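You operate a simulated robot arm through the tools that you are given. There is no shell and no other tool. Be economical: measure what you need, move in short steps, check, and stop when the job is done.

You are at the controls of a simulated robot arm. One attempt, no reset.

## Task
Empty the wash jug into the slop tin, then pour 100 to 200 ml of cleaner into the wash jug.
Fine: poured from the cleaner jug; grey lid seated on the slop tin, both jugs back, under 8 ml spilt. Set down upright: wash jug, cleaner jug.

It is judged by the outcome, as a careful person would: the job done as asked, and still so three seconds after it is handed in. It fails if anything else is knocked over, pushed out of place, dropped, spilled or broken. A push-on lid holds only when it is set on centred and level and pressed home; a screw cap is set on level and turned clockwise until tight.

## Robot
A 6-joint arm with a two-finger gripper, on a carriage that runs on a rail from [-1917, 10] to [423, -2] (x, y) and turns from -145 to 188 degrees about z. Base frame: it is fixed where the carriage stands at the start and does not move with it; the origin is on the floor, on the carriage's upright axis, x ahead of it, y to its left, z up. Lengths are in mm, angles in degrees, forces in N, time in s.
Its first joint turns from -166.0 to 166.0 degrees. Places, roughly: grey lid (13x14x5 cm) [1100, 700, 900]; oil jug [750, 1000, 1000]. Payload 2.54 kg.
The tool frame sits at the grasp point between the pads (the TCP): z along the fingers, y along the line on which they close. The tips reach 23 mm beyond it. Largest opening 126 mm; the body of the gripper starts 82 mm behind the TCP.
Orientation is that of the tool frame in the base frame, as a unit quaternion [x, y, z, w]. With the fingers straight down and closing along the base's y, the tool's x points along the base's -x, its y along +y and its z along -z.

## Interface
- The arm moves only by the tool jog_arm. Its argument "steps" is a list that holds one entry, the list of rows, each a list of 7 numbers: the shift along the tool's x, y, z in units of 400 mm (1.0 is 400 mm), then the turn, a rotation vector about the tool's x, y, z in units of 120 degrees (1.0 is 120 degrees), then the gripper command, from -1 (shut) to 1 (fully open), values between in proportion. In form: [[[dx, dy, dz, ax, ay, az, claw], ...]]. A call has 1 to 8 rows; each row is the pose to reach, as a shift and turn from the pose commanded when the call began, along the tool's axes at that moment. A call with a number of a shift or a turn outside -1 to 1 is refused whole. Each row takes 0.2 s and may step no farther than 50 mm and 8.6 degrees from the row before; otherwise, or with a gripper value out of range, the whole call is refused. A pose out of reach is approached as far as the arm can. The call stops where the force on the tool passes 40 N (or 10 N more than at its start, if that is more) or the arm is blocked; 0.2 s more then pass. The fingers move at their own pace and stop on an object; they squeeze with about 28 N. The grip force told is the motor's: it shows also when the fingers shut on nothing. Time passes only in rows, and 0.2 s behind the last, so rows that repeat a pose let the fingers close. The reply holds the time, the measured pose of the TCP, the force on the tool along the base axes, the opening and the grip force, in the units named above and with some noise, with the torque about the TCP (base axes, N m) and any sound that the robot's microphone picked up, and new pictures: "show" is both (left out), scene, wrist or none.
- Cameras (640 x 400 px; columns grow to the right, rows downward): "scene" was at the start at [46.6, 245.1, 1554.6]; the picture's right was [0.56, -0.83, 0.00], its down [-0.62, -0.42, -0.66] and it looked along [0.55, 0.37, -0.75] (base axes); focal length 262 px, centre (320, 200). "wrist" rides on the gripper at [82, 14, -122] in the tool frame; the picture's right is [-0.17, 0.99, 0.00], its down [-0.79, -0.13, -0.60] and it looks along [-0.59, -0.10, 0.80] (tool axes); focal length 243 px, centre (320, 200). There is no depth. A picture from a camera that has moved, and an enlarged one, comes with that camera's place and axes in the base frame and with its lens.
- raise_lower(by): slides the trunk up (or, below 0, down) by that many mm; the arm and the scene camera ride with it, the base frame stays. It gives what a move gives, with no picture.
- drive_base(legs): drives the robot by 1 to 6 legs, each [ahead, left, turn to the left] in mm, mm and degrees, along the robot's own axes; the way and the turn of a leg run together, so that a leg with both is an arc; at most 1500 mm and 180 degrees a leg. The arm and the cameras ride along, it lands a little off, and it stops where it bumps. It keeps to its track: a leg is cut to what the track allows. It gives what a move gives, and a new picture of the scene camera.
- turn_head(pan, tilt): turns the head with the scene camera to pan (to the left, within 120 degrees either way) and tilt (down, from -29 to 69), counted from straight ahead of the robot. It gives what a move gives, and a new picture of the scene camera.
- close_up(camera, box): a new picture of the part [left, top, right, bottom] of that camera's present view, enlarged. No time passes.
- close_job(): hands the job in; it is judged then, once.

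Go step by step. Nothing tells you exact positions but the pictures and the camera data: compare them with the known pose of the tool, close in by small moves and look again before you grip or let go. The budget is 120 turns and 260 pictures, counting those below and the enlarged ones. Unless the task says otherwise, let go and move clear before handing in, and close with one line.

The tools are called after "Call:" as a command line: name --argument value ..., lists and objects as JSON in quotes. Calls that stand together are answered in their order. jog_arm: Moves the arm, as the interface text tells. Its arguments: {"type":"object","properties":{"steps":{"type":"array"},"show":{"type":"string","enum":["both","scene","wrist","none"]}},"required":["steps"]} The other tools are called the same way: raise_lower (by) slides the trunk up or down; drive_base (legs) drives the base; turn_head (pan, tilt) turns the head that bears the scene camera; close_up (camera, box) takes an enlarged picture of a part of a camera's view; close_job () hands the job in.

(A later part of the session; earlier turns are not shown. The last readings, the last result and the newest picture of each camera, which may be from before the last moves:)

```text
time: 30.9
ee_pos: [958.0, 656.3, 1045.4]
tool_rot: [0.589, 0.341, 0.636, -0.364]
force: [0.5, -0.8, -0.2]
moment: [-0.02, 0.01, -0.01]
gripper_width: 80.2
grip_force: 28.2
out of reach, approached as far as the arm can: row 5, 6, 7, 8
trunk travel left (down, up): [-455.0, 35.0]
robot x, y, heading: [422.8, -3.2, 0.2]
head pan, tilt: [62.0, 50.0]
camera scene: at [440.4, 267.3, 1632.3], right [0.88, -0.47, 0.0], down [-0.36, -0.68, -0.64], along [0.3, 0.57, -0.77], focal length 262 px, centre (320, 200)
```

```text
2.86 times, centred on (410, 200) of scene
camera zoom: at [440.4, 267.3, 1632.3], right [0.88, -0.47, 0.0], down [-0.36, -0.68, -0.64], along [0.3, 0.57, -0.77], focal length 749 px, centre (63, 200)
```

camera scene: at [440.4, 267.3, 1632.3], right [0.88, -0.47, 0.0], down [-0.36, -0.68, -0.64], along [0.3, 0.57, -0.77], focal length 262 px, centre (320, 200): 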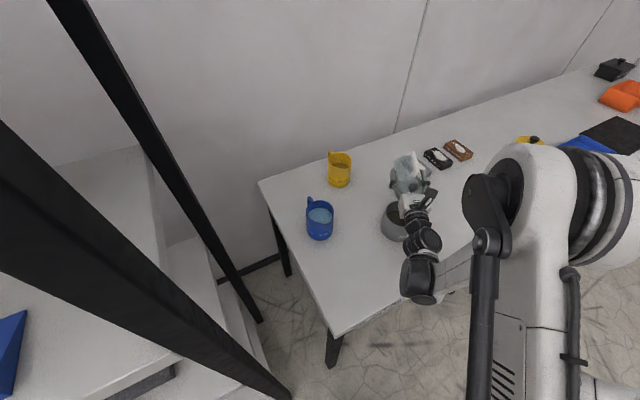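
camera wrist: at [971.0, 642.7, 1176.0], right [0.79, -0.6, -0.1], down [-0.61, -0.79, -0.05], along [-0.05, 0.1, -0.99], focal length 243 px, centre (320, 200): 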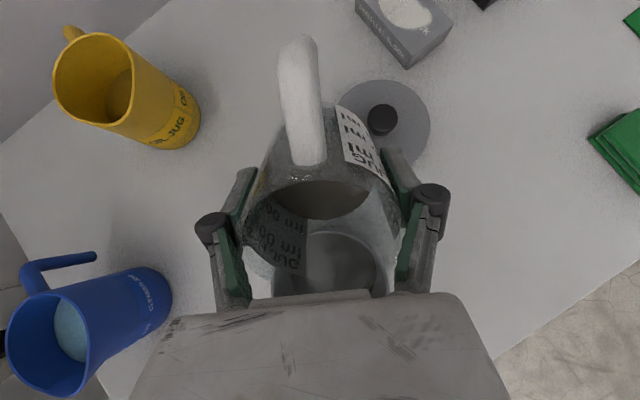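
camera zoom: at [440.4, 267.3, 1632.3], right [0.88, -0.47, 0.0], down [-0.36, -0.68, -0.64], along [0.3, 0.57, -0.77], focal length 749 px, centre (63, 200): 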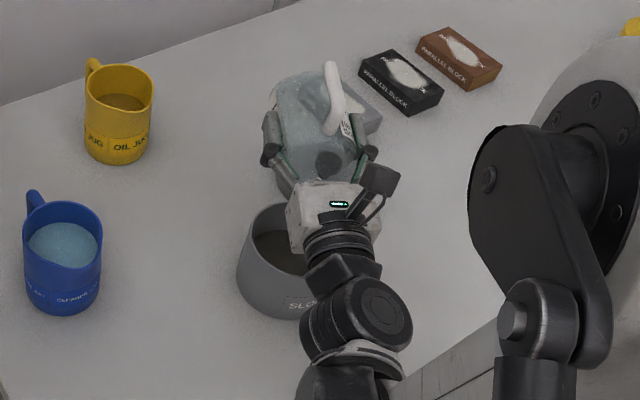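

The jug looks essentially empty. I'll tilt a little more and hold to drain the last drops.

Call:
jog_arm --steps '[[[0, 0, 0, 0, 0.03, 0, -1], [0, 0, 0, 0, 0.06, 0, -1], [0, 0, 0, 0, 0.09, 0, -1], [0, 0, 0, 0, 0.09, 0, -1], [0, 0, 0, 0, 0.09, 0, -1], [0, 0, 0, 0, 0.09, 0, -1], [0, 0, 0, 0, 0.09, 0, -1]]]' --show "none"

Call:
close_up --camera "wrist" --box '[160, 80, 480, 310]'

Call:
close_up --camera "scene" --box '[340, 130, 480, 270]'

```text
time: 32.5
ee_pos: [964.1, 663.6, 1048.8]
tool_rot: [0.526, 0.307, 0.688, -0.395]
force: [0.3, -0.5, -0.5]
moment: [0.0, 0.02, 0.01]
gripper_width: 80.0
grip_force: 28.3
out of reach, approached as far as the arm can: row 1, 2, 3, 4, 5, 6, 7
trunk travel left (down, up): [-455.0, 35.0]
robot x, y, heading: [421.0, -3.6, -0.0]
head pan, tilt: [62.0, 50.0]
```

```text
1.74 times, centred on (320, 195) of wrist
camera zoom: at [906.5, 535.7, 1096.8], right [0.88, -0.46, -0.15], down [-0.3, -0.26, -0.92], along [0.38, 0.85, -0.36], focal length 422 px, centre (320, 209)
```

zoom: 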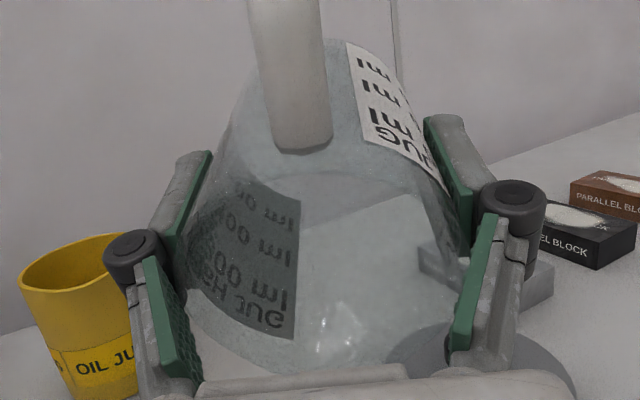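

```text
2.86 times, centred on (410, 200) of scene
camera zoom: at [440.3, 267.2, 1632.4], right [0.88, -0.47, 0.0], down [-0.36, -0.68, -0.64], along [0.3, 0.57, -0.77], focal length 749 px, centre (63, 200)
```

zoom: 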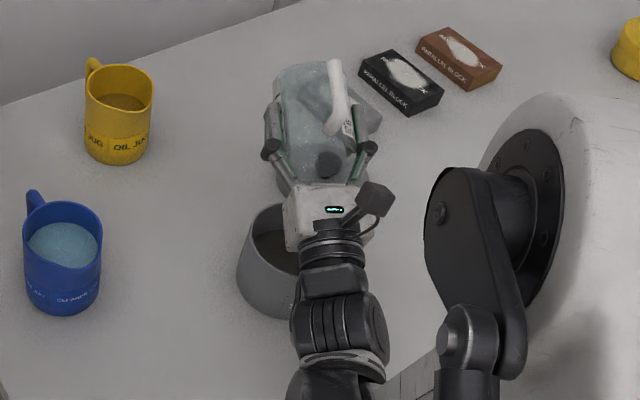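

The jug is empty (tilt 105°). Returning it toward upright, keeping the spout over the tin.

Call:
jog_arm --steps '[[[0.004, 0, 0.01, 0, -0.066, 0, -1], [0.008, 0, 0.02, 0, -0.132, 0, -1], [0.012, 0, 0.03, 0, -0.198, 0, -1], [0.016, 0, 0.04, 0, -0.264, 0, -1], [0.02, 0, 0.05, 0, -0.33, 0, -1], [0.024, 0, 0.06, 0, -0.396, 0, -1], [0.027, 0, 0.07, 0, -0.462, 0, -1], [0.03, 0, 0.078, 0, -0.53, 0, -1]]]'

Call:
close_up --camera "wrist" --box '[200, 120, 440, 310]'

```text
time: 34.3
ee_pos: [978.4, 686.7, 1070.2]
tool_rot: [0.81, 0.469, 0.307, -0.174]
force: [1.1, -0.2, -0.8]
moment: [-0.02, -0.01, 0.01]
gripper_width: 80.2
grip_force: 28.3
trunk travel left (down, up): [-455.0, 35.0]
robot x, y, heading: [422.2, -2.6, 0.2]
head pan, tilt: [62.0, 50.0]
camera scene: at [440.4, 267.2, 1632.4], right [0.88, -0.47, 0.0], down [-0.36, -0.68, -0.64], along [0.3, 0.57, -0.77], focal length 262 px, centre (320, 200)
camera wrist: at [979.5, 663.2, 1214.5], right [0.79, -0.6, -0.1], down [-0.61, -0.79, -0.07], along [-0.04, 0.12, -0.99], focal length 243 px, centre (320, 200)
```

scene: 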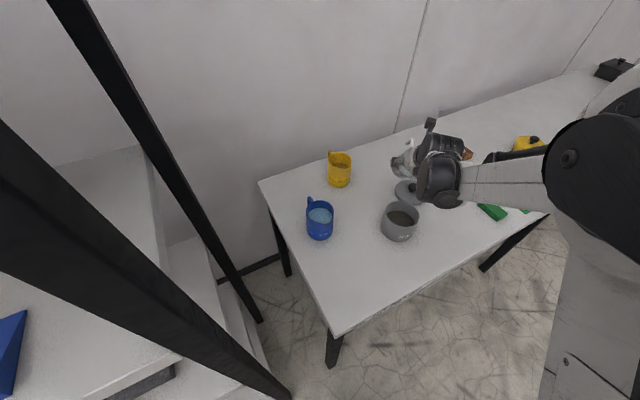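
wrist: 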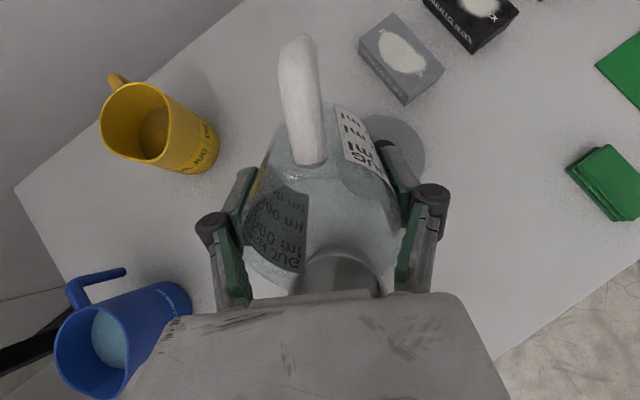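

```text
2.11 times, centred on (320, 215) of wrist
camera zoom: at [979.5, 663.2, 1214.5], right [0.79, -0.6, -0.1], down [-0.61, -0.79, -0.07], along [-0.04, 0.12, -0.99], focal length 511 px, centre (320, 168)
```

zoom: 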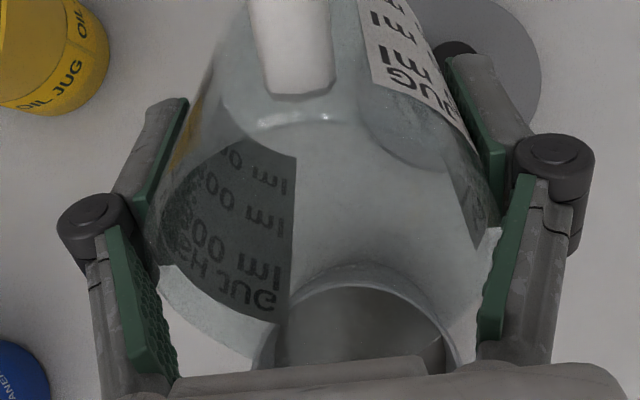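

Jug empty. Bringing it fully upright.

Call:
jog_arm --steps '[[[0, 0, 0, 0, -0.069, 0, -1], [0, 0, 0, 0, -0.138, 0, -1], [0, 0, 0, 0, -0.207, 0, -1], [0, 0, 0, 0, -0.276, 0, -1], [0, 0, 0, 0, -0.345, 0, -1], [0, 0, 0, 0, -0.345, 0, -1]]]' --show "none"

```text
time: 35.7
ee_pos: [977.9, 685.5, 1070.2]
tool_rot: [0.865, 0.502, 0.0, 0.002]
force: [0.6, 0.2, -0.9]
moment: [-0.03, 0.03, 0.02]
gripper_width: 80.2
grip_force: 28.1
trunk travel left (down, up): [-455.0, 35.0]
robot x, y, heading: [423.5, 0.5, 0.2]
head pan, tilt: [62.0, 50.0]
```

Moving back toward the wash jug's spot, via the route that is known to be reachable.

Call:
jog_arm --steps '[[[-0.06, -0.043, 0, 0, 0, -0.033, -1], [-0.125, -0.086, 0, 0, 0, -0.067, -1], [-0.187, -0.129, 0, 0, 0, -0.1, -1], [-0.25, -0.172, 0, 0, 0, -0.133, -1], [-0.312, -0.215, 0, 0, 0, -0.167, -1], [-0.375, -0.258, 0, 0, 0, -0.2, -1], [-0.437, -0.3, 0, 0, 0, -0.233, -1], [-0.499, -0.343, 0, 0, 0, -0.267, -1]]]'

Call:
close_up --camera "wrist" --box '[160, 0, 640, 300]'

```text
time: 37.5
ee_pos: [757.9, 581.9, 1067.3]
tool_rot: [0.695, 0.719, 0.001, 0.003]
force: [-0.6, -0.1, -1.4]
moment: [-0.01, 0.02, -0.02]
gripper_width: 80.3
grip_force: 28.3
trunk travel left (down, up): [-455.0, 35.0]
robot x, y, heading: [422.8, -3.5, 0.2]
head pan, tilt: [62.0, 50.0]
camera scene: at [440.0, 267.0, 1632.4], right [0.88, -0.47, 0.0], down [-0.36, -0.68, -0.64], along [0.3, 0.57, -0.77], focal length 262 px, centre (320, 200)
camera wrist: at [768.3, 664.4, 1189.0], right [0.99, -0.13, 0.01], down [-0.11, -0.79, 0.6], along [-0.07, -0.59, -0.8], focal length 243 px, centre (320, 200)
```

scene: 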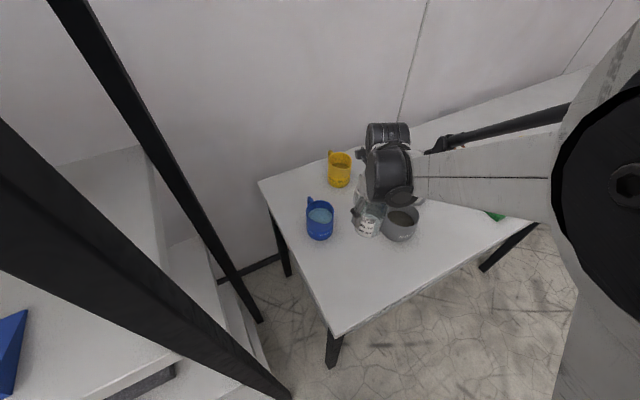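
wrist: 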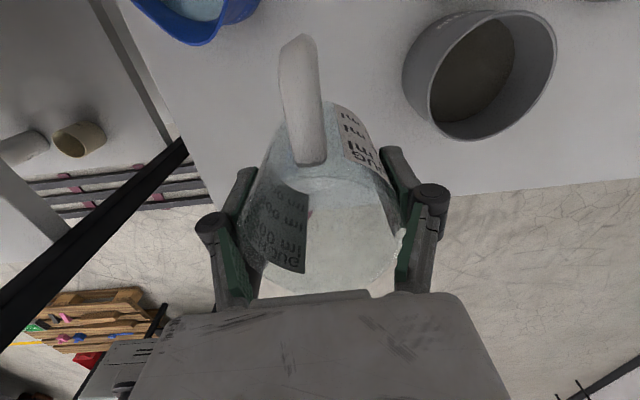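

```text
1.33 times, centred on (400, 150) of wrist
camera zoom: at [768.3, 664.4, 1189.0], right [0.99, -0.13, 0.01], down [-0.11, -0.79, 0.6], along [-0.07, -0.59, -0.8], focal length 324 px, centre (213, 267)
```

zoom: 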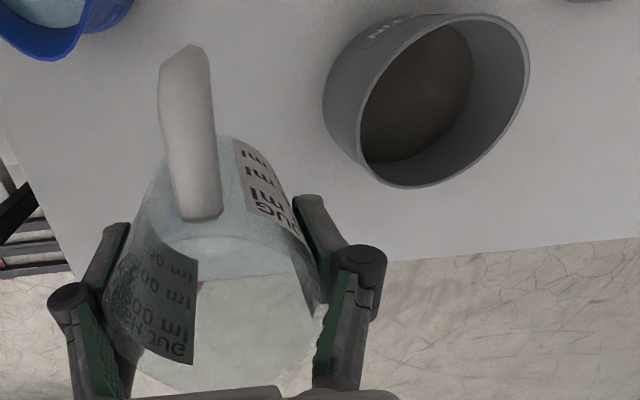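

No spills seen. Now going over the wash jug's original spot at the arm pose used for the pick-up (80 mm higher with the trunk).

Call:
jog_arm --steps '[[[-0.015, -0.016, 0.06, 0, 0, 0, -1], [-0.035, -0.04, 0.12, 0, 0, 0, -1], [-0.065, -0.07, 0.163, 0, 0, 0, -1], [-0.095, -0.1, 0.163, 0, 0, 0, -1], [-0.125, -0.13, 0.163, 0, 0, 0, -1], [-0.147, -0.16, 0.163, 0, 0, 0, -1], [-0.147, -0.16, 0.163, 0, 0, 0, -1]]]'

```text
time: 39.1
ee_pos: [696.6, 520.1, 1001.9]
tool_rot: [0.695, 0.719, 0.001, 0.003]
force: [0.1, 1.5, -0.3]
moment: [-0.03, 0.04, 0.03]
gripper_width: 80.1
grip_force: 28.0
trunk travel left (down, up): [-455.0, 35.0]
robot x, y, heading: [423.9, -3.6, -0.1]
head pan, tilt: [62.0, 50.0]
camera scene: at [440.2, 266.9, 1632.4], right [0.88, -0.47, 0.0], down [-0.36, -0.68, -0.64], along [0.3, 0.57, -0.77], focal length 262 px, centre (320, 200)
camera wrist: at [707.4, 603.4, 1123.7], right [0.99, -0.13, 0.01], down [-0.11, -0.79, 0.6], along [-0.07, -0.59, -0.8], focal length 243 px, centre (320, 200)
```

scene: 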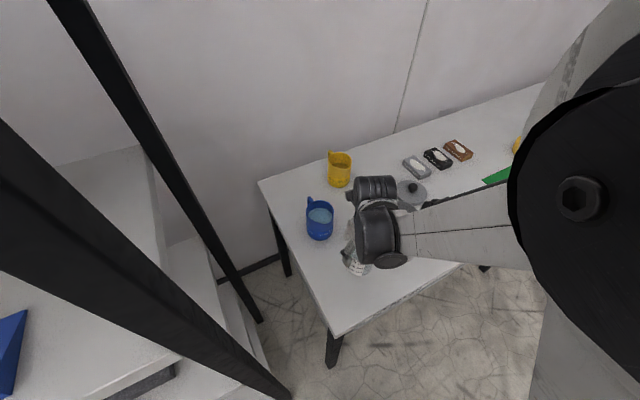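
wrist: 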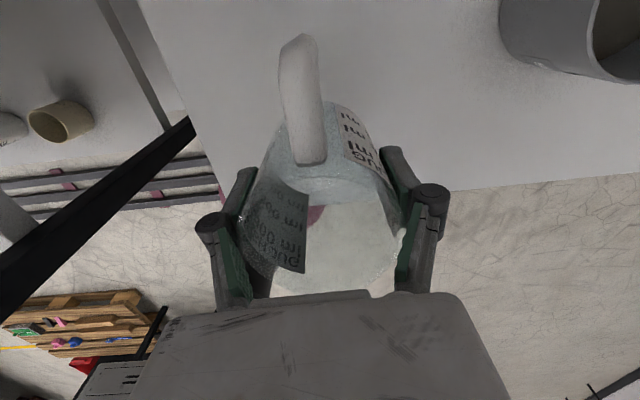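

Directly over the original spot. Lowering with the arm until the jug touches down.

Call:
jog_arm --steps '[[[0, 0, 0.05, 0, 0, 0, -1], [0, 0, 0.1, 0, 0, 0, -1], [0, 0, 0.15, 0, 0, 0, -1], [0, 0, 0.18, 0, 0, 0, -1], [0, 0, 0.19, 0, 0, 0, -1], [0, 0, 0.1975, 0, 0, 0, -1]]]' --show "wrist"

```text
time: 40.5
ee_pos: [697.7, 520.7, 922.9]
tool_rot: [0.695, 0.719, 0.001, 0.003]
force: [0.7, 0.1, -0.2]
moment: [0.01, 0.01, -0.02]
gripper_width: 80.1
grip_force: 27.7
trunk travel left (down, up): [-455.0, 35.0]
robot x, y, heading: [420.9, -0.5, 0.1]
head pan, tilt: [62.0, 50.0]
camera wrist: at [708.5, 603.5, 1045.3], right [0.99, -0.13, 0.01], down [-0.11, -0.79, 0.6], along [-0.07, -0.59, -0.8], focal length 243 px, centre (320, 200)
```

wrist: 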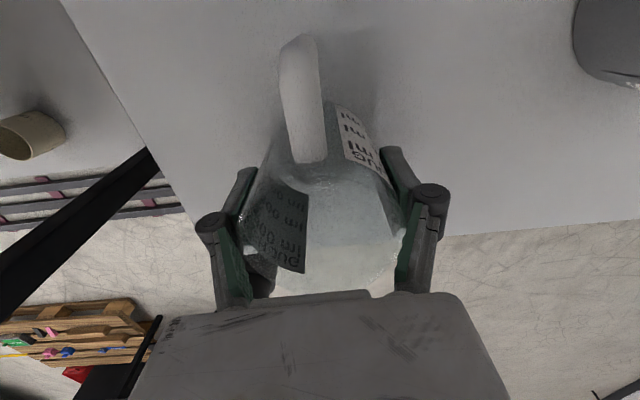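

No contact force yet; easing down a few millimetres more.

Call:
jog_arm --steps '[[[0, 0, 0.004, 0, 0, 0, -1], [0, 0, 0.008, 0, 0, 0, -1]]]' --show "none"

```text
time: 41.1
ee_pos: [696.2, 520.9, 921.6]
tool_rot: [0.695, 0.719, 0.001, 0.003]
force: [3.1, 3.2, 30.6]
moment: [-0.11, -0.01, 0.08]
gripper_width: 81.0
grip_force: 28.1
trunk travel left (down, up): [-455.0, 35.0]
robot x, y, heading: [426.8, -4.5, 0.3]
head pan, tilt: [62.0, 50.0]
```

Firm contact. Easing off and releasing.

Call:
jog_arm --steps '[[[0, 0, -0.004, 0, 0, 0, -1], [0, 0, -0.004, 0, 0, 0, 0.5], [0, 0, -0.004, 0, 0, 0, 1], [0, 0, -0.004, 0, 0, 0, 1], [0, 0, -0.06, 0, 0, 0, 1], [0, 0, -0.14, 0, 0, 0, 1], [0, 0, -0.21, 0, 0, 0, 1]]]'

```text
time: 42.7
ee_pos: [698.4, 520.6, 1004.5]
tool_rot: [0.696, 0.718, 0.001, 0.003]
force: [1.0, -0.3, 0.8]
moment: [-0.02, 0.0, 0.0]
gripper_width: 125.8
grip_force: 0.0
trunk travel left (down, up): [-455.0, 35.0]
robot x, y, heading: [425.1, -0.3, 0.3]
head pan, tilt: [62.0, 50.0]
camera scene: at [441.0, 267.1, 1632.9], right [0.88, -0.48, 0.0], down [-0.36, -0.67, -0.65], along [0.31, 0.57, -0.76], focal length 262 px, centre (320, 200)
camera wrist: at [708.0, 603.6, 1125.2], right [0.99, -0.13, 0.01], down [-0.11, -0.79, 0.6], along [-0.08, -0.59, -0.8], focal length 243 px, centre (320, 200)
```

scene: 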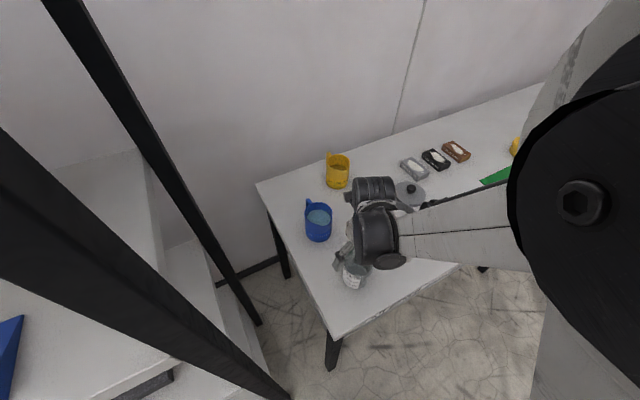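
wrist: 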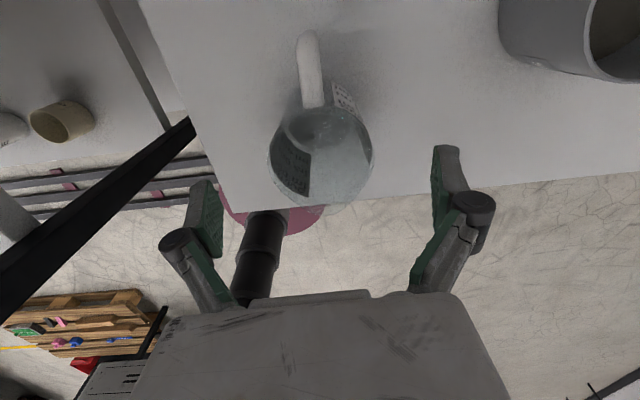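

The wash jug stands upright and empty. Now moving up and over to the cleaner jug.

Call:
jog_arm --steps '[[[0.08, 0, -0.03, 0, 0, 0, 1], [0.175, 0, -0.07, 0, 0, 0, 1], [0.27, 0, -0.12, 0, 0, 0, 1], [0.36, 0, -0.17, 0, 0, 0, 1], [0.44, -0.01, -0.22, 0, 0, 0, 1]]]'

Call:
close_up --camera "wrist" --box '[160, 0, 480, 200]'

```text
time: 43.9
ee_pos: [685.4, 696.8, 1093.8]
tool_rot: [0.695, 0.719, 0.002, 0.004]
force: [-0.1, -0.4, -1.1]
moment: [-0.02, 0.0, 0.01]
gripper_width: 126.1
grip_force: 0.0
trunk travel left (down, up): [-455.0, 35.0]
robot x, y, heading: [424.5, -2.4, 0.2]
head pan, tilt: [62.0, 50.0]
camera scene: at [440.3, 267.1, 1632.4], right [0.88, -0.47, 0.0], down [-0.36, -0.68, -0.64], along [0.3, 0.57, -0.77], focal length 262 px, centre (320, 200)
camera wrist: at [695.7, 779.5, 1213.8], right [0.99, -0.13, 0.01], down [-0.11, -0.79, 0.6], along [-0.07, -0.59, -0.8], focal length 243 px, centre (320, 200)
```

scene: 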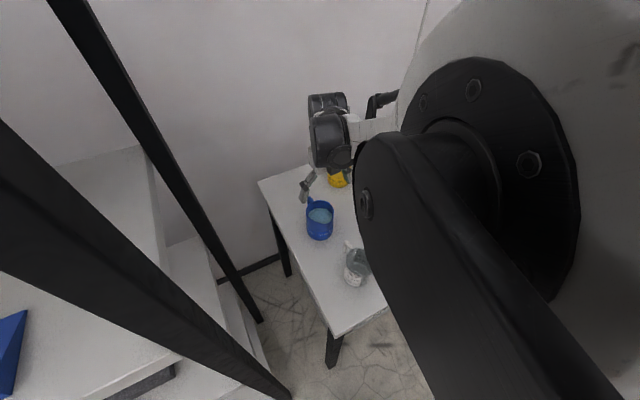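
wrist: 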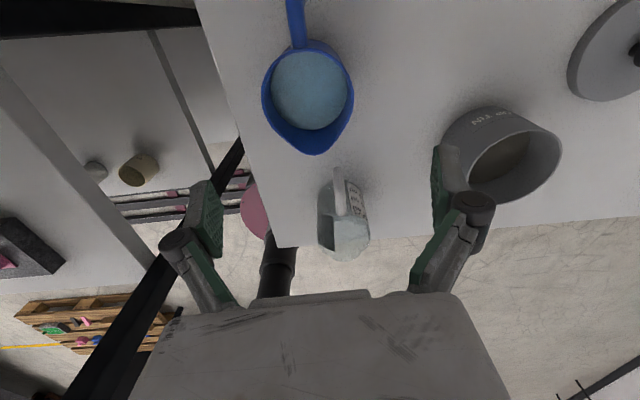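

```text
2.00 times, centred on (320, 100) of wrist
camera zoom: at [695.7, 779.5, 1213.8], right [0.99, -0.13, 0.01], down [-0.11, -0.79, 0.6], along [-0.07, -0.59, -0.8], focal length 485 px, centre (320, 400)
```

zoom: 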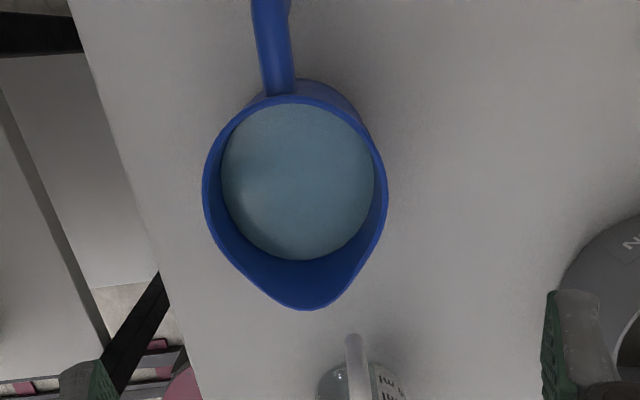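

The cleaner jug's centre is ≈(680,724), its handle at ≈87°. Aligning and descending to just above the rim.

Call:
jog_arm --steps '[[[0.03, -0.005, 0.08, 0, 0, 0.02, 1], [0.068, -0.011, 0.16, 0, 0, 0.04, 1], [0.068, -0.011, 0.25, 0, 0, 0.04, 1], [0.068, -0.011, 0.25, 0, 0, 0.04, 1]]]'

```text
time: 44.9
ee_pos: [681.2, 723.3, 992.5]
tool_rot: [0.724, 0.69, 0.001, 0.003]
force: [-0.1, -0.8, -0.4]
moment: [-0.04, -0.01, -0.03]
gripper_width: 126.2
grip_force: 0.0
trunk travel left (down, up): [-455.0, 35.0]
robot x, y, heading: [422.3, -0.4, 0.3]
head pan, tilt: [62.0, 50.0]
camera scene: at [440.3, 267.3, 1632.4], right [0.88, -0.47, 0.0], down [-0.36, -0.68, -0.64], along [0.3, 0.57, -0.77], focal length 262 px, centre (320, 200)
camera wrist: at [698.0, 804.7, 1113.0], right [0.98, -0.21, 0.01], down [-0.17, -0.78, 0.6], along [-0.12, -0.59, -0.8], focal length 243 px, centre (320, 200)
```

scene: 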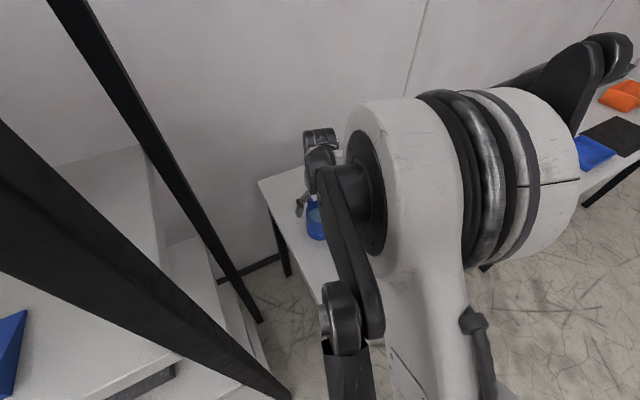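
wrist: 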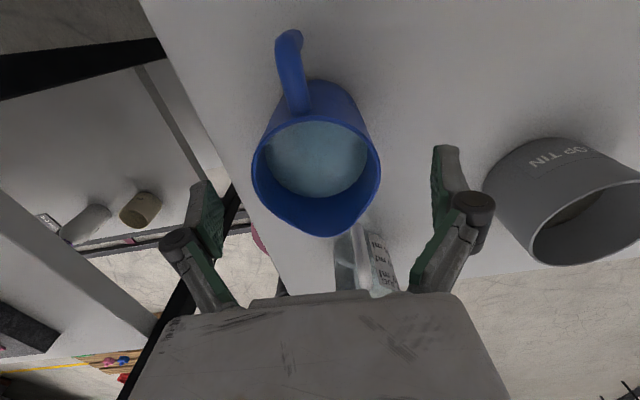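

Nicely centred (≈2 mm off). Descending to grasp height and closing.

Call:
jog_arm --steps '[[[-0.005, -0.006, 0.05, 0, 0, 0, 1], [-0.005, -0.006, 0.11, 0, 0, 0, 1], [-0.005, -0.006, 0.15, 0, 0, 0, 1], [-0.005, -0.006, 0.169, 0, 0, 0, 1], [-0.005, -0.006, 0.169, 0, 0, 0, 0.4], [-0.005, -0.006, 0.169, 0, 0, 0, -1], [-0.005, -0.006, 0.169, 0, 0, 0, -1], [-0.005, -0.006, 0.169, 0, 0, 0, -1]]]' --show "wrist"

```text
time: 46.7
ee_pos: [679.2, 719.9, 925.2]
tool_rot: [0.724, 0.689, 0.001, 0.002]
force: [-5.0, 3.9, 13.5]
moment: [-0.31, 0.84, -0.21]
gripper_width: 99.1
grip_force: 27.7
trunk travel left (down, up): [-455.0, 35.0]
robot x, y, heading: [422.9, -3.0, 0.3]
head pan, tilt: [62.0, 50.0]
camera wrist: at [695.6, 802.4, 1046.5], right [0.98, -0.21, 0.01], down [-0.17, -0.78, 0.6], along [-0.12, -0.59, -0.8], focal length 243 px, centre (320, 200)
```

wrist: 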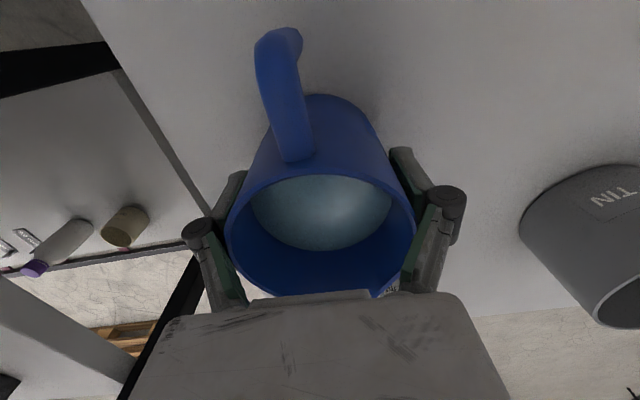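

The fingers seem to bear on the rim with their links (upward force 13 N). I'll open, raise ~12 mm and re-grip.

Call:
jog_arm --steps '[[[0, 0, 0, 0, 0, 0, 1], [0, 0, 0, 0, 0, 0, 1], [0, 0, -0.015, 0, 0, 0, 1], [0, 0, -0.03, 0, 0, 0, 1], [0, 0, -0.03, 0, 0, 0, 0.4], [0, 0, -0.03, 0, 0, 0, -1], [0, 0, -0.03, 0, 0, 0, -1], [0, 0, -0.03, 0, 0, 0, -1]]]'

Call:
close_up --camera "wrist" --box '[160, 80, 480, 310]'

```text
time: 48.5
ee_pos: [679.3, 721.3, 936.4]
tool_rot: [0.724, 0.69, 0.001, 0.003]
force: [0.0, 0.2, -0.1]
moment: [-0.04, 0.0, 0.02]
gripper_width: 97.9
grip_force: 28.4
trunk travel left (down, up): [-455.0, 35.0]
robot x, y, heading: [424.6, -1.7, 0.2]
head pan, tilt: [62.0, 50.0]
camera scene: at [440.4, 267.4, 1632.3], right [0.88, -0.47, 0.0], down [-0.36, -0.68, -0.64], along [0.3, 0.57, -0.77], focal length 262 px, centre (320, 200)
camera wrist: at [696.9, 802.9, 1057.6], right [0.98, -0.21, 0.01], down [-0.17, -0.78, 0.6], along [-0.12, -0.59, -0.8], focal length 243 px, centre (320, 200)
```

scene: 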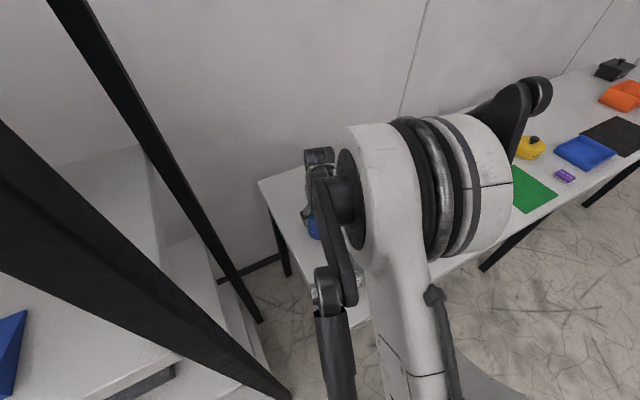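
wrist: 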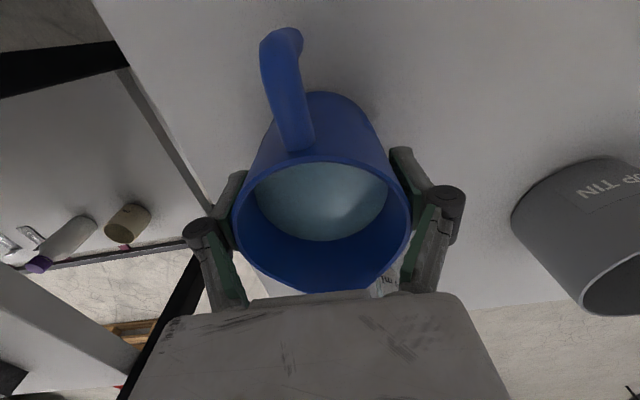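

```text
1.74 times, centred on (320, 195) of wrist
camera zoom: at [696.9, 802.9, 1057.6], right [0.98, -0.21, 0.01], down [-0.17, -0.78, 0.6], along [-0.12, -0.59, -0.8], focal length 422 px, centre (320, 209)
```

zoom: 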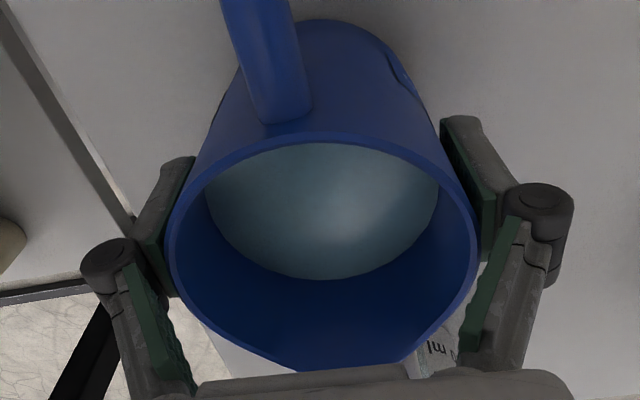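

Now a clean grip at 97.9 mm with no side force. Lifting the cleaner jug gently.

Call:
jog_arm --steps '[[[0, 0, -0.01, 0, 0, 0, -1], [0, 0, -0.035, 0, 0, 0, -1], [0, 0, -0.075, 0, 0, 0, -1], [0, 0, -0.12, 0, 0, 0, -1], [0, 0, -0.165, 0, 0, 0, -1], [0, 0, -0.21, 0, 0, 0, -1], [0, 0, -0.24, 0, 0, 0, -1], [0, 0, -0.25, 0, 0, 0, -1]]]'

```text
time: 50.3
ee_pos: [679.8, 721.2, 1036.5]
tool_rot: [0.725, 0.689, 0.002, 0.002]
force: [0.5, -0.1, -5.6]
moment: [-0.03, 0.02, -0.02]
gripper_width: 98.0
grip_force: 27.8
trunk travel left (down, up): [-455.0, 35.0]
robot x, y, heading: [424.6, -4.6, 0.0]
head pan, tilt: [62.0, 50.0]
camera scene: at [440.3, 267.4, 1632.3], right [0.88, -0.47, 0.0], down [-0.36, -0.68, -0.64], along [0.3, 0.57, -0.77], focal length 262 px, centre (320, 200)
camera wrist: at [696.3, 803.5, 1157.6], right [0.98, -0.21, 0.01], down [-0.17, -0.78, 0.6], along [-0.12, -0.59, -0.8], focal length 243 px, centre (320, 200)
```

scene: 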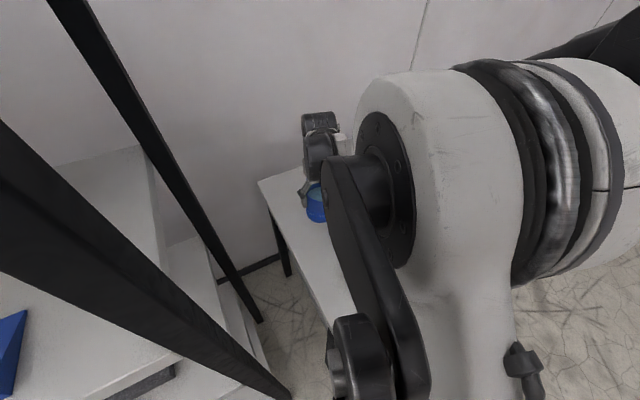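
wrist: 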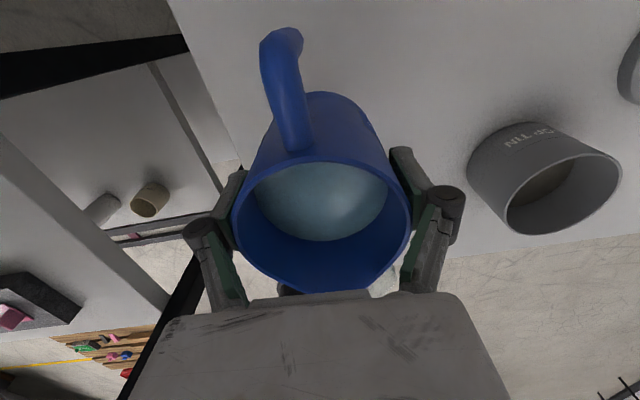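

Cleaner jug weighs ≈5.6 N. The arm would be too folded to pour at the wash jug from here, so I'll carry it over to the right, then back the base up so the pour happens at the same arm reach that worked for the tin.

Call:
jog_arm --steps '[[[-0.01, 0.03, -0.03, 0, 0, 0.01, -1], [-0.027, 0.08, -0.06, 0, 0, 0.027, -1], [-0.046, 0.135, -0.09, 0, 0, 0.046, -1], [-0.066, 0.195, -0.1125, 0, 0, 0.066, -1], [-0.088, 0.26, -0.1125, 0, 0, 0.088, -1], [-0.11, 0.325, -0.1125, 0, 0, 0.11, -1], [-0.132, 0.39, -0.1125, 0, 0, 0.132, -1], [-0.154, 0.453, -0.1125, 0, 0, 0.154, -1]]]' --show "none"

Call:
jog_arm --steps '[[[0, 0, 0, 0, 0, 0, -1]]]'

```text
time: 52.1
ee_pos: [856.9, 652.9, 1082.5]
tool_rot: [0.825, 0.565, 0.001, 0.002]
force: [0.4, 0.1, -5.1]
moment: [-0.05, 0.02, 0.0]
gripper_width: 98.2
grip_force: 28.4
trunk travel left (down, up): [-455.0, 35.0]
robot x, y, heading: [423.0, -4.3, 0.2]
head pan, tilt: [62.0, 50.0]
```

```text
time: 52.5
ee_pos: [857.8, 653.0, 1083.4]
tool_rot: [0.826, 0.564, 0.002, 0.001]
force: [-0.9, 0.4, -4.4]
moment: [-0.03, 0.01, 0.01]
gripper_width: 98.3
grip_force: 28.2
trunk travel left (down, up): [-455.0, 35.0]
robot x, y, heading: [422.5, -0.7, 0.1]
head pan, tilt: [62.0, 50.0]
camera scene: at [440.3, 267.6, 1632.3], right [0.88, -0.47, 0.0], down [-0.36, -0.68, -0.64], along [0.3, 0.57, -0.77], focal length 262 px, centre (320, 200)
camera wrist: at [899.2, 724.0, 1204.1], right [0.86, -0.51, 0.01], down [-0.41, -0.69, 0.6], along [-0.3, -0.52, -0.8], focal length 243 px, centre (320, 200)
```

scene: 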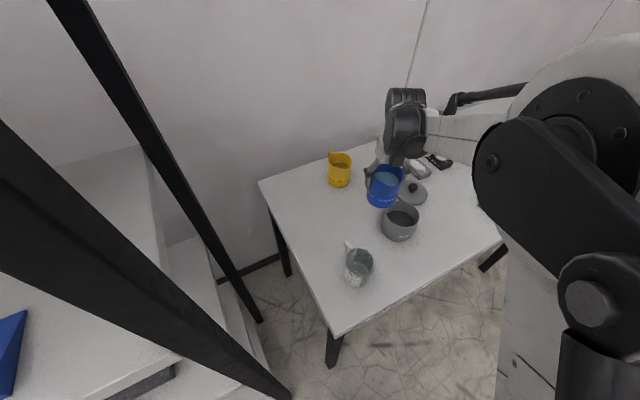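
wrist: 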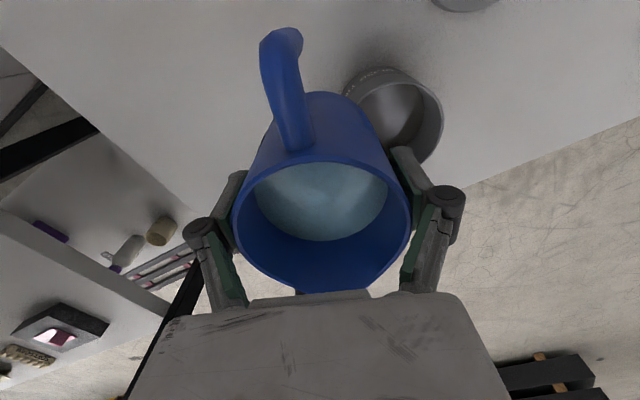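

All fine, jug level. Continuing to the right to complete the carry.

Call:
jog_arm --steps '[[[-0.001, 0.05, 0, 0, 0, 0.016, -1], [-0.002, 0.115, 0, 0, 0, 0.037, -1], [-0.0035, 0.18, 0, 0, 0, 0.058, -1], [-0.005, 0.245, 0, 0, 0, 0.08, -1], [-0.006, 0.31, 0, 0, 0, 0.1, -1], [-0.0075, 0.375, 0, 0, 0, 0.122, -1], [-0.009, 0.435, 0, 0, 0, 0.142, -1], [-0.0095, 0.479, 0, 0, 0, 0.156, -1]]]'

```text
time: 54.3
ee_pos: [1034.7, 569.5, 1084.1]
tool_rot: [0.899, 0.438, 0.001, 0.0]
force: [-0.9, 0.3, -5.3]
moment: [-0.07, -0.04, 0.0]
gripper_width: 98.5
grip_force: 28.2
out of reach, approached as far as the arm can: row 6, 7, 8
trunk travel left (down, up): [-455.0, 35.0]
robot x, y, heading: [422.2, -2.3, -0.2]
head pan, tilt: [62.0, 50.0]
camera scene: at [439.6, 268.2, 1632.2], right [0.88, -0.47, 0.0], down [-0.36, -0.68, -0.64], along [0.3, 0.57, -0.77], focal length 262 px, centre (320, 200)
camera wrist: at [1095.7, 625.8, 1204.6], right [0.68, -0.74, 0.0], down [-0.59, -0.54, 0.6], along [-0.44, -0.4, -0.8], focal length 243 px, centre (320, 200)
```

scene: 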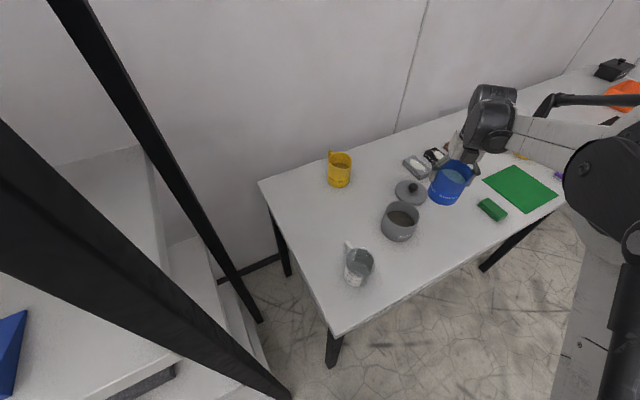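
wrist: 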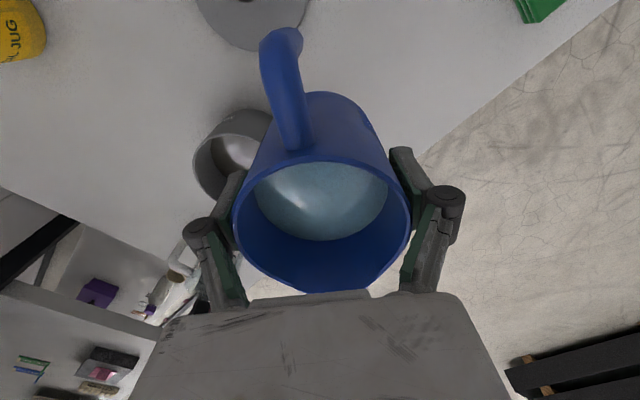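

The jug is at the right-hand side at good height. Now backing the base up 290 mm so the jug comes beside the wash jug.

Call:
drive_base --legs '[[-100, 0, 0], [-100, 0, 0], [-90, 0, 0]]'

Call:
jog_arm --steps '[[[0, 0, 0, 0, 0, 0, -1], [0, 0, 0, 0, 0, 0, -1]]]' --show "wrist"

```text
time: 56.9
ee_pos: [743.0, 571.0, 1084.2]
tool_rot: [0.899, 0.438, 0.001, -0.001]
force: [-0.5, 0.1, -3.9]
moment: [-0.02, 0.0, 0.0]
gripper_width: 98.1
grip_force: 27.9
trunk travel left (down, up): [-455.0, 35.0]
robot x, y, heading: [130.1, -1.3, -0.0]
head pan, tilt: [62.0, 50.0]
camera scene: at [149.0, 268.7, 1632.4], right [0.88, -0.47, 0.0], down [-0.36, -0.68, -0.64], along [0.3, 0.57, -0.77], focal length 262 px, centre (320, 200)
```

scene: 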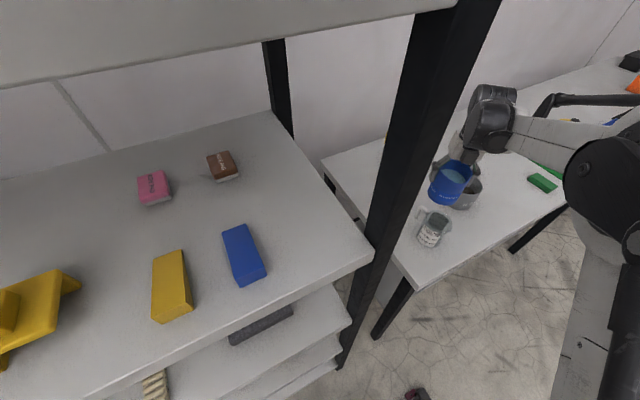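

```text
time: 57.5
ee_pos: [745.0, 570.1, 1084.1]
tool_rot: [0.899, 0.438, 0.0, 0.0]
force: [-0.3, -0.8, -4.7]
moment: [-0.01, 0.03, 0.02]
gripper_width: 98.3
grip_force: 27.9
trunk travel left (down, up): [-455.0, 35.0]
robot x, y, heading: [131.6, 0.0, 0.1]
head pan, tilt: [62.0, 50.0]
camera wrist: at [805.5, 626.6, 1204.7], right [0.68, -0.74, 0.0], down [-0.59, -0.54, 0.6], along [-0.44, -0.4, -0.8], focal length 243 px, centre (320, 200)
```

wrist: 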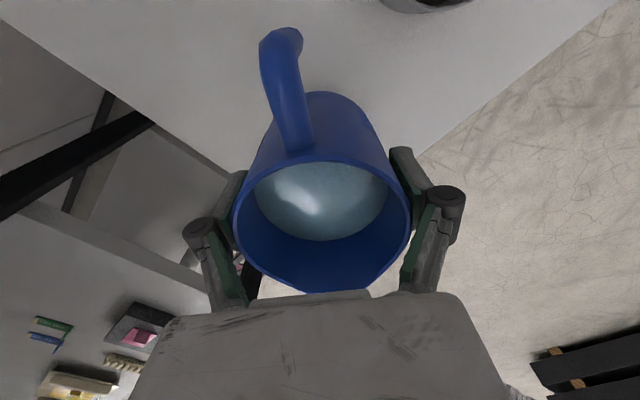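

The wash jug is directly on the spout side. Tilting to ~36° while aligning the spout above the wash jug's mouth.

Call:
jog_arm --steps '[[[0.004, -0.003, 0, 0, 0.05, 0, -1], [0.008, -0.006, 0.01, 0, 0.1, 0, -1], [0.012, -0.01, 0.02, 0, 0.15, 0, -1], [0.016, -0.013, 0.03, 0, 0.2, 0, -1], [0.02, -0.016, 0.04, 0, 0.25, 0, -1], [0.025, -0.019, 0.05, 0, 0.3, 0, -1], [0.025, -0.019, 0.05, 0, 0.3, 0, -1]]]'

Call:
close_up --camera "scene" --box '[380, 130, 520, 260]'

```text
time: 59.1
ee_pos: [744.9, 582.6, 1064.1]
tool_rot: [0.854, 0.417, 0.279, -0.137]
force: [0.0, 0.9, -4.7]
moment: [-0.14, 0.06, 0.02]
gripper_width: 98.4
grip_force: 28.0
trunk travel left (down, up): [-455.0, 35.0]
robot x, y, heading: [130.7, -0.2, 0.0]
head pan, tilt: [62.0, 50.0]
camera scene: at [150.1, 268.8, 1632.3], right [0.88, -0.47, 0.0], down [-0.36, -0.68, -0.64], along [0.3, 0.57, -0.77], focal length 262 px, centre (320, 200)
camera wrist: at [752.3, 570.1, 1209.4], right [0.69, -0.71, -0.1], down [-0.71, -0.7, 0.02], along [-0.08, 0.06, -0.99], focal length 243 px, centre (320, 200)
```

scene: 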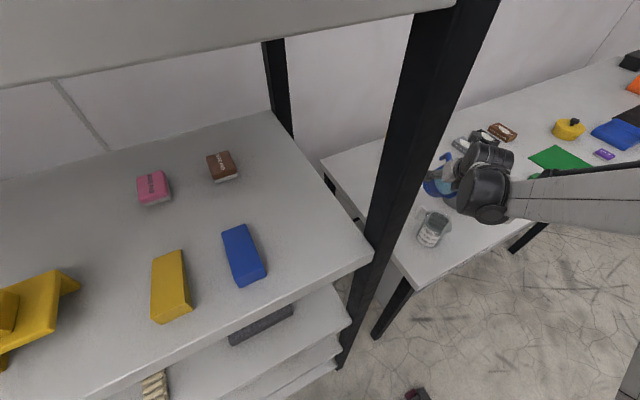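
wrist: 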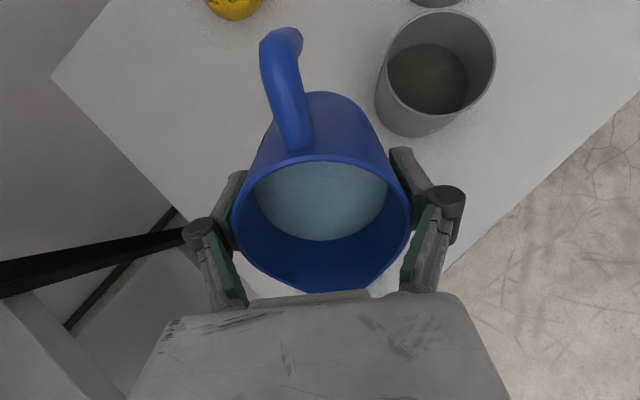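

```text
3.08 times, centred on (450, 195) of scene
camera zoom: at [150.1, 268.8, 1632.3], right [0.88, -0.47, 0.0], down [-0.36, -0.68, -0.64], along [0.3, 0.57, -0.77], focal length 807 px, centre (-80, 215)
```

zoom: 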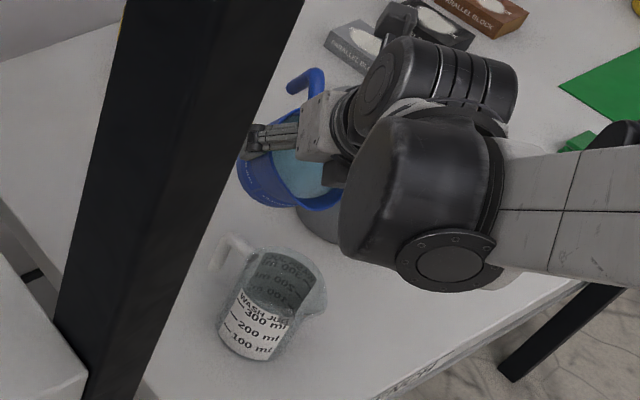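

Spout is above the wash jug's mouth; no flow yet. Tilting in small increments and watching weight and level.

Call:
jog_arm --steps '[[[0, 0, 0, 0, 0.03, 0, -1], [-0.004, 0, -0.003, 0, 0.065, 0, -1], [-0.004, 0, -0.003, 0, 0.065, 0, -1], [-0.004, 0, -0.003, 0, 0.065, 0, -1]]]' --show "wrist"

Call:
close_up --camera "scene" --box '[400, 150, 480, 250]'

```text
time: 60.1
ee_pos: [744.8, 581.1, 1063.2]
tool_rot: [0.834, 0.407, 0.335, -0.164]
force: [-0.6, -0.5, -5.2]
moment: [-0.09, 0.1, -0.01]
gripper_width: 98.3
grip_force: 28.2
trunk travel left (down, up): [-455.0, 35.0]
robot x, y, heading: [137.3, -1.8, 0.0]
head pan, tilt: [62.0, 50.0]
camera wrist: at [738.6, 553.2, 1207.4], right [0.7, -0.7, -0.12], down [-0.71, -0.69, -0.12], along [0.0, 0.17, -0.99], focal length 243 px, centre (320, 200)
```

wrist: 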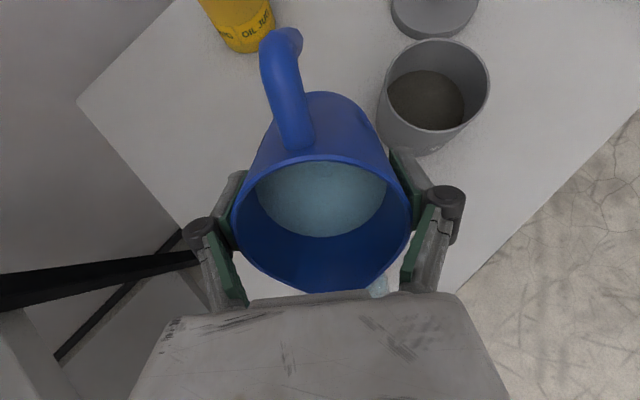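

```text
4.00 times, centred on (440, 200) of scene
camera zoom: at [150.1, 268.9, 1632.3], right [0.88, -0.47, 0.0], down [-0.36, -0.68, -0.64], along [0.3, 0.57, -0.77], focal length 1049 px, centre (-160, 200)
```

zoom: 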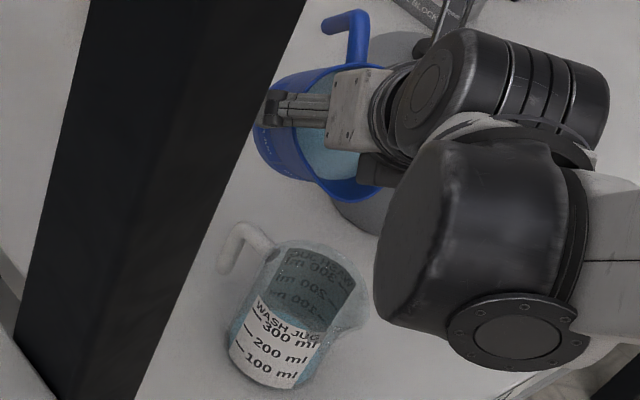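

There may already be some blue in the wash jug. Holding still and inspecting closely.

Call:
jog_arm --steps '[[[0, 0, 0, 0, 0, 0, -1], [0, 0, 0, 0, 0, 0, -1], [0, 0, 0, 0, 0, 0, -1]]]' --show "none"

Call:
close_up --camera "scene" --box '[410, 195, 460, 255]'

Call:
close_up --camera "wrist" --box '[220, 140, 420, 310]'

```text
time: 60.9
ee_pos: [743.1, 582.2, 1062.8]
tool_rot: [0.834, 0.406, 0.337, -0.164]
force: [-0.2, 0.1, -4.4]
moment: [-0.04, 0.06, -0.01]
gripper_width: 98.4
grip_force: 27.6
trunk travel left (down, up): [-455.0, 35.0]
robot x, y, heading: [132.7, 0.9, -0.0]
head pan, tilt: [62.0, 50.0]
```

```text
6.67 times, centred on (435, 225) of scene
camera zoom: at [150.1, 268.9, 1632.3], right [0.88, -0.47, 0.0], down [-0.36, -0.68, -0.64], along [0.3, 0.57, -0.77], focal length 1749 px, centre (-447, 33)
```

zoom: 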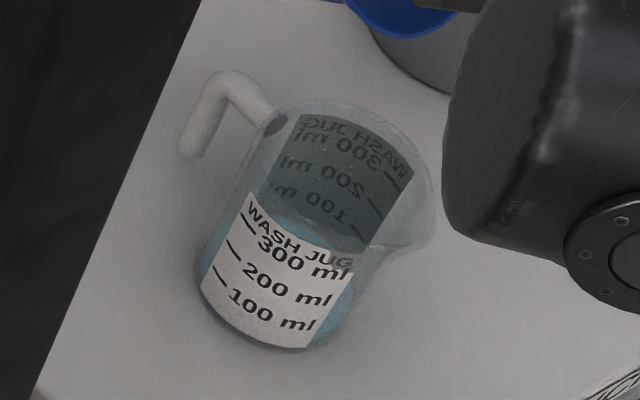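

```text
2.35 times, centred on (320, 225) of wrist
camera zoom: at [738.6, 553.2, 1207.4], right [0.7, -0.7, -0.12], down [-0.71, -0.69, -0.12], along [0.0, 0.16, -0.99], focal length 571 px, centre (320, 141)
```

zoom: 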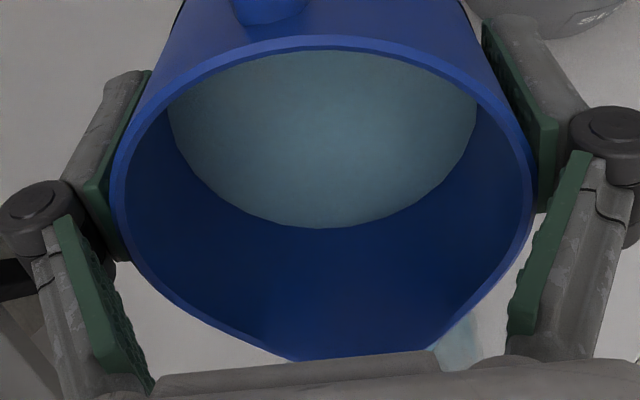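

Blue liquid is in the wash jug. Zooming further to read the level.

Call:
close_up --camera "scene" --box '[422, 206, 448, 248]'

```text
9.52 times, centred on (435, 227) of scene
camera zoom: at [150.1, 268.9, 1632.3], right [0.88, -0.47, 0.0], down [-0.36, -0.68, -0.64], along [0.3, 0.57, -0.77], focal length 2498 px, centre (-775, -57)
```

zoom: 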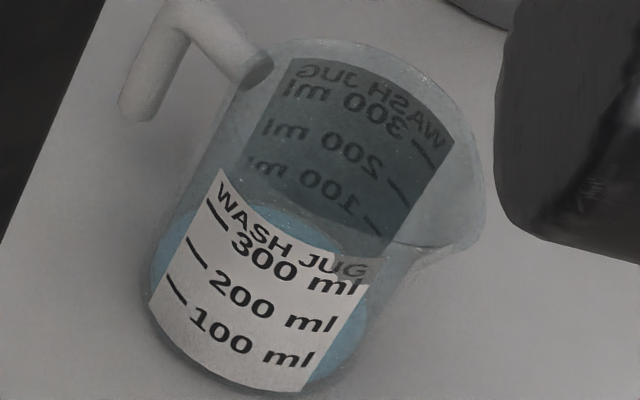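

The level reads somewhat below the 100 ml mark. Tilting a few degrees more.

Call:
jog_arm --steps '[[[0, 0, 0, 0, 0.02, 0, -1], [0, 0, 0, 0, 0.035, 0, -1], [0, 0, 0, 0, 0.035, 0, -1], [0, 0, 0, 0, 0.035, 0, -1]]]' --show "none"

Call:
close_up --camera "scene" --box '[422, 206, 448, 248]'

```text
time: 61.9
ee_pos: [743.3, 582.0, 1063.9]
tool_rot: [0.821, 0.4, 0.366, -0.178]
force: [0.6, -0.4, -4.4]
moment: [-0.09, 0.07, 0.02]
gripper_width: 98.4
grip_force: 28.3
trunk travel left (down, up): [-455.0, 35.0]
robot x, y, heading: [132.6, -1.8, 0.1]
head pan, tilt: [62.0, 50.0]
```

```text
9.52 times, centred on (435, 227) of scene
camera zoom: at [150.0, 268.8, 1632.3], right [0.88, -0.47, 0.0], down [-0.36, -0.68, -0.64], along [0.3, 0.57, -0.77], focal length 2498 px, centre (-775, -57)
```

zoom: 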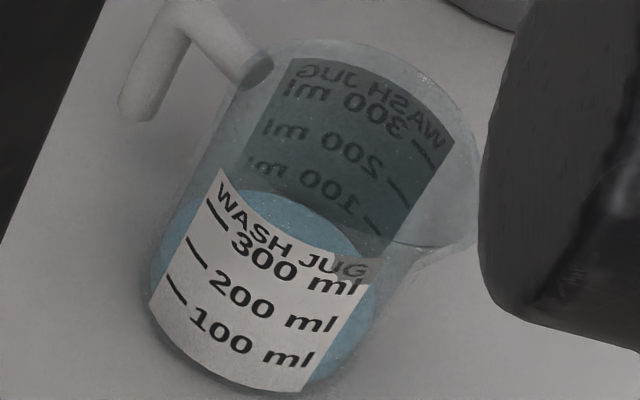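

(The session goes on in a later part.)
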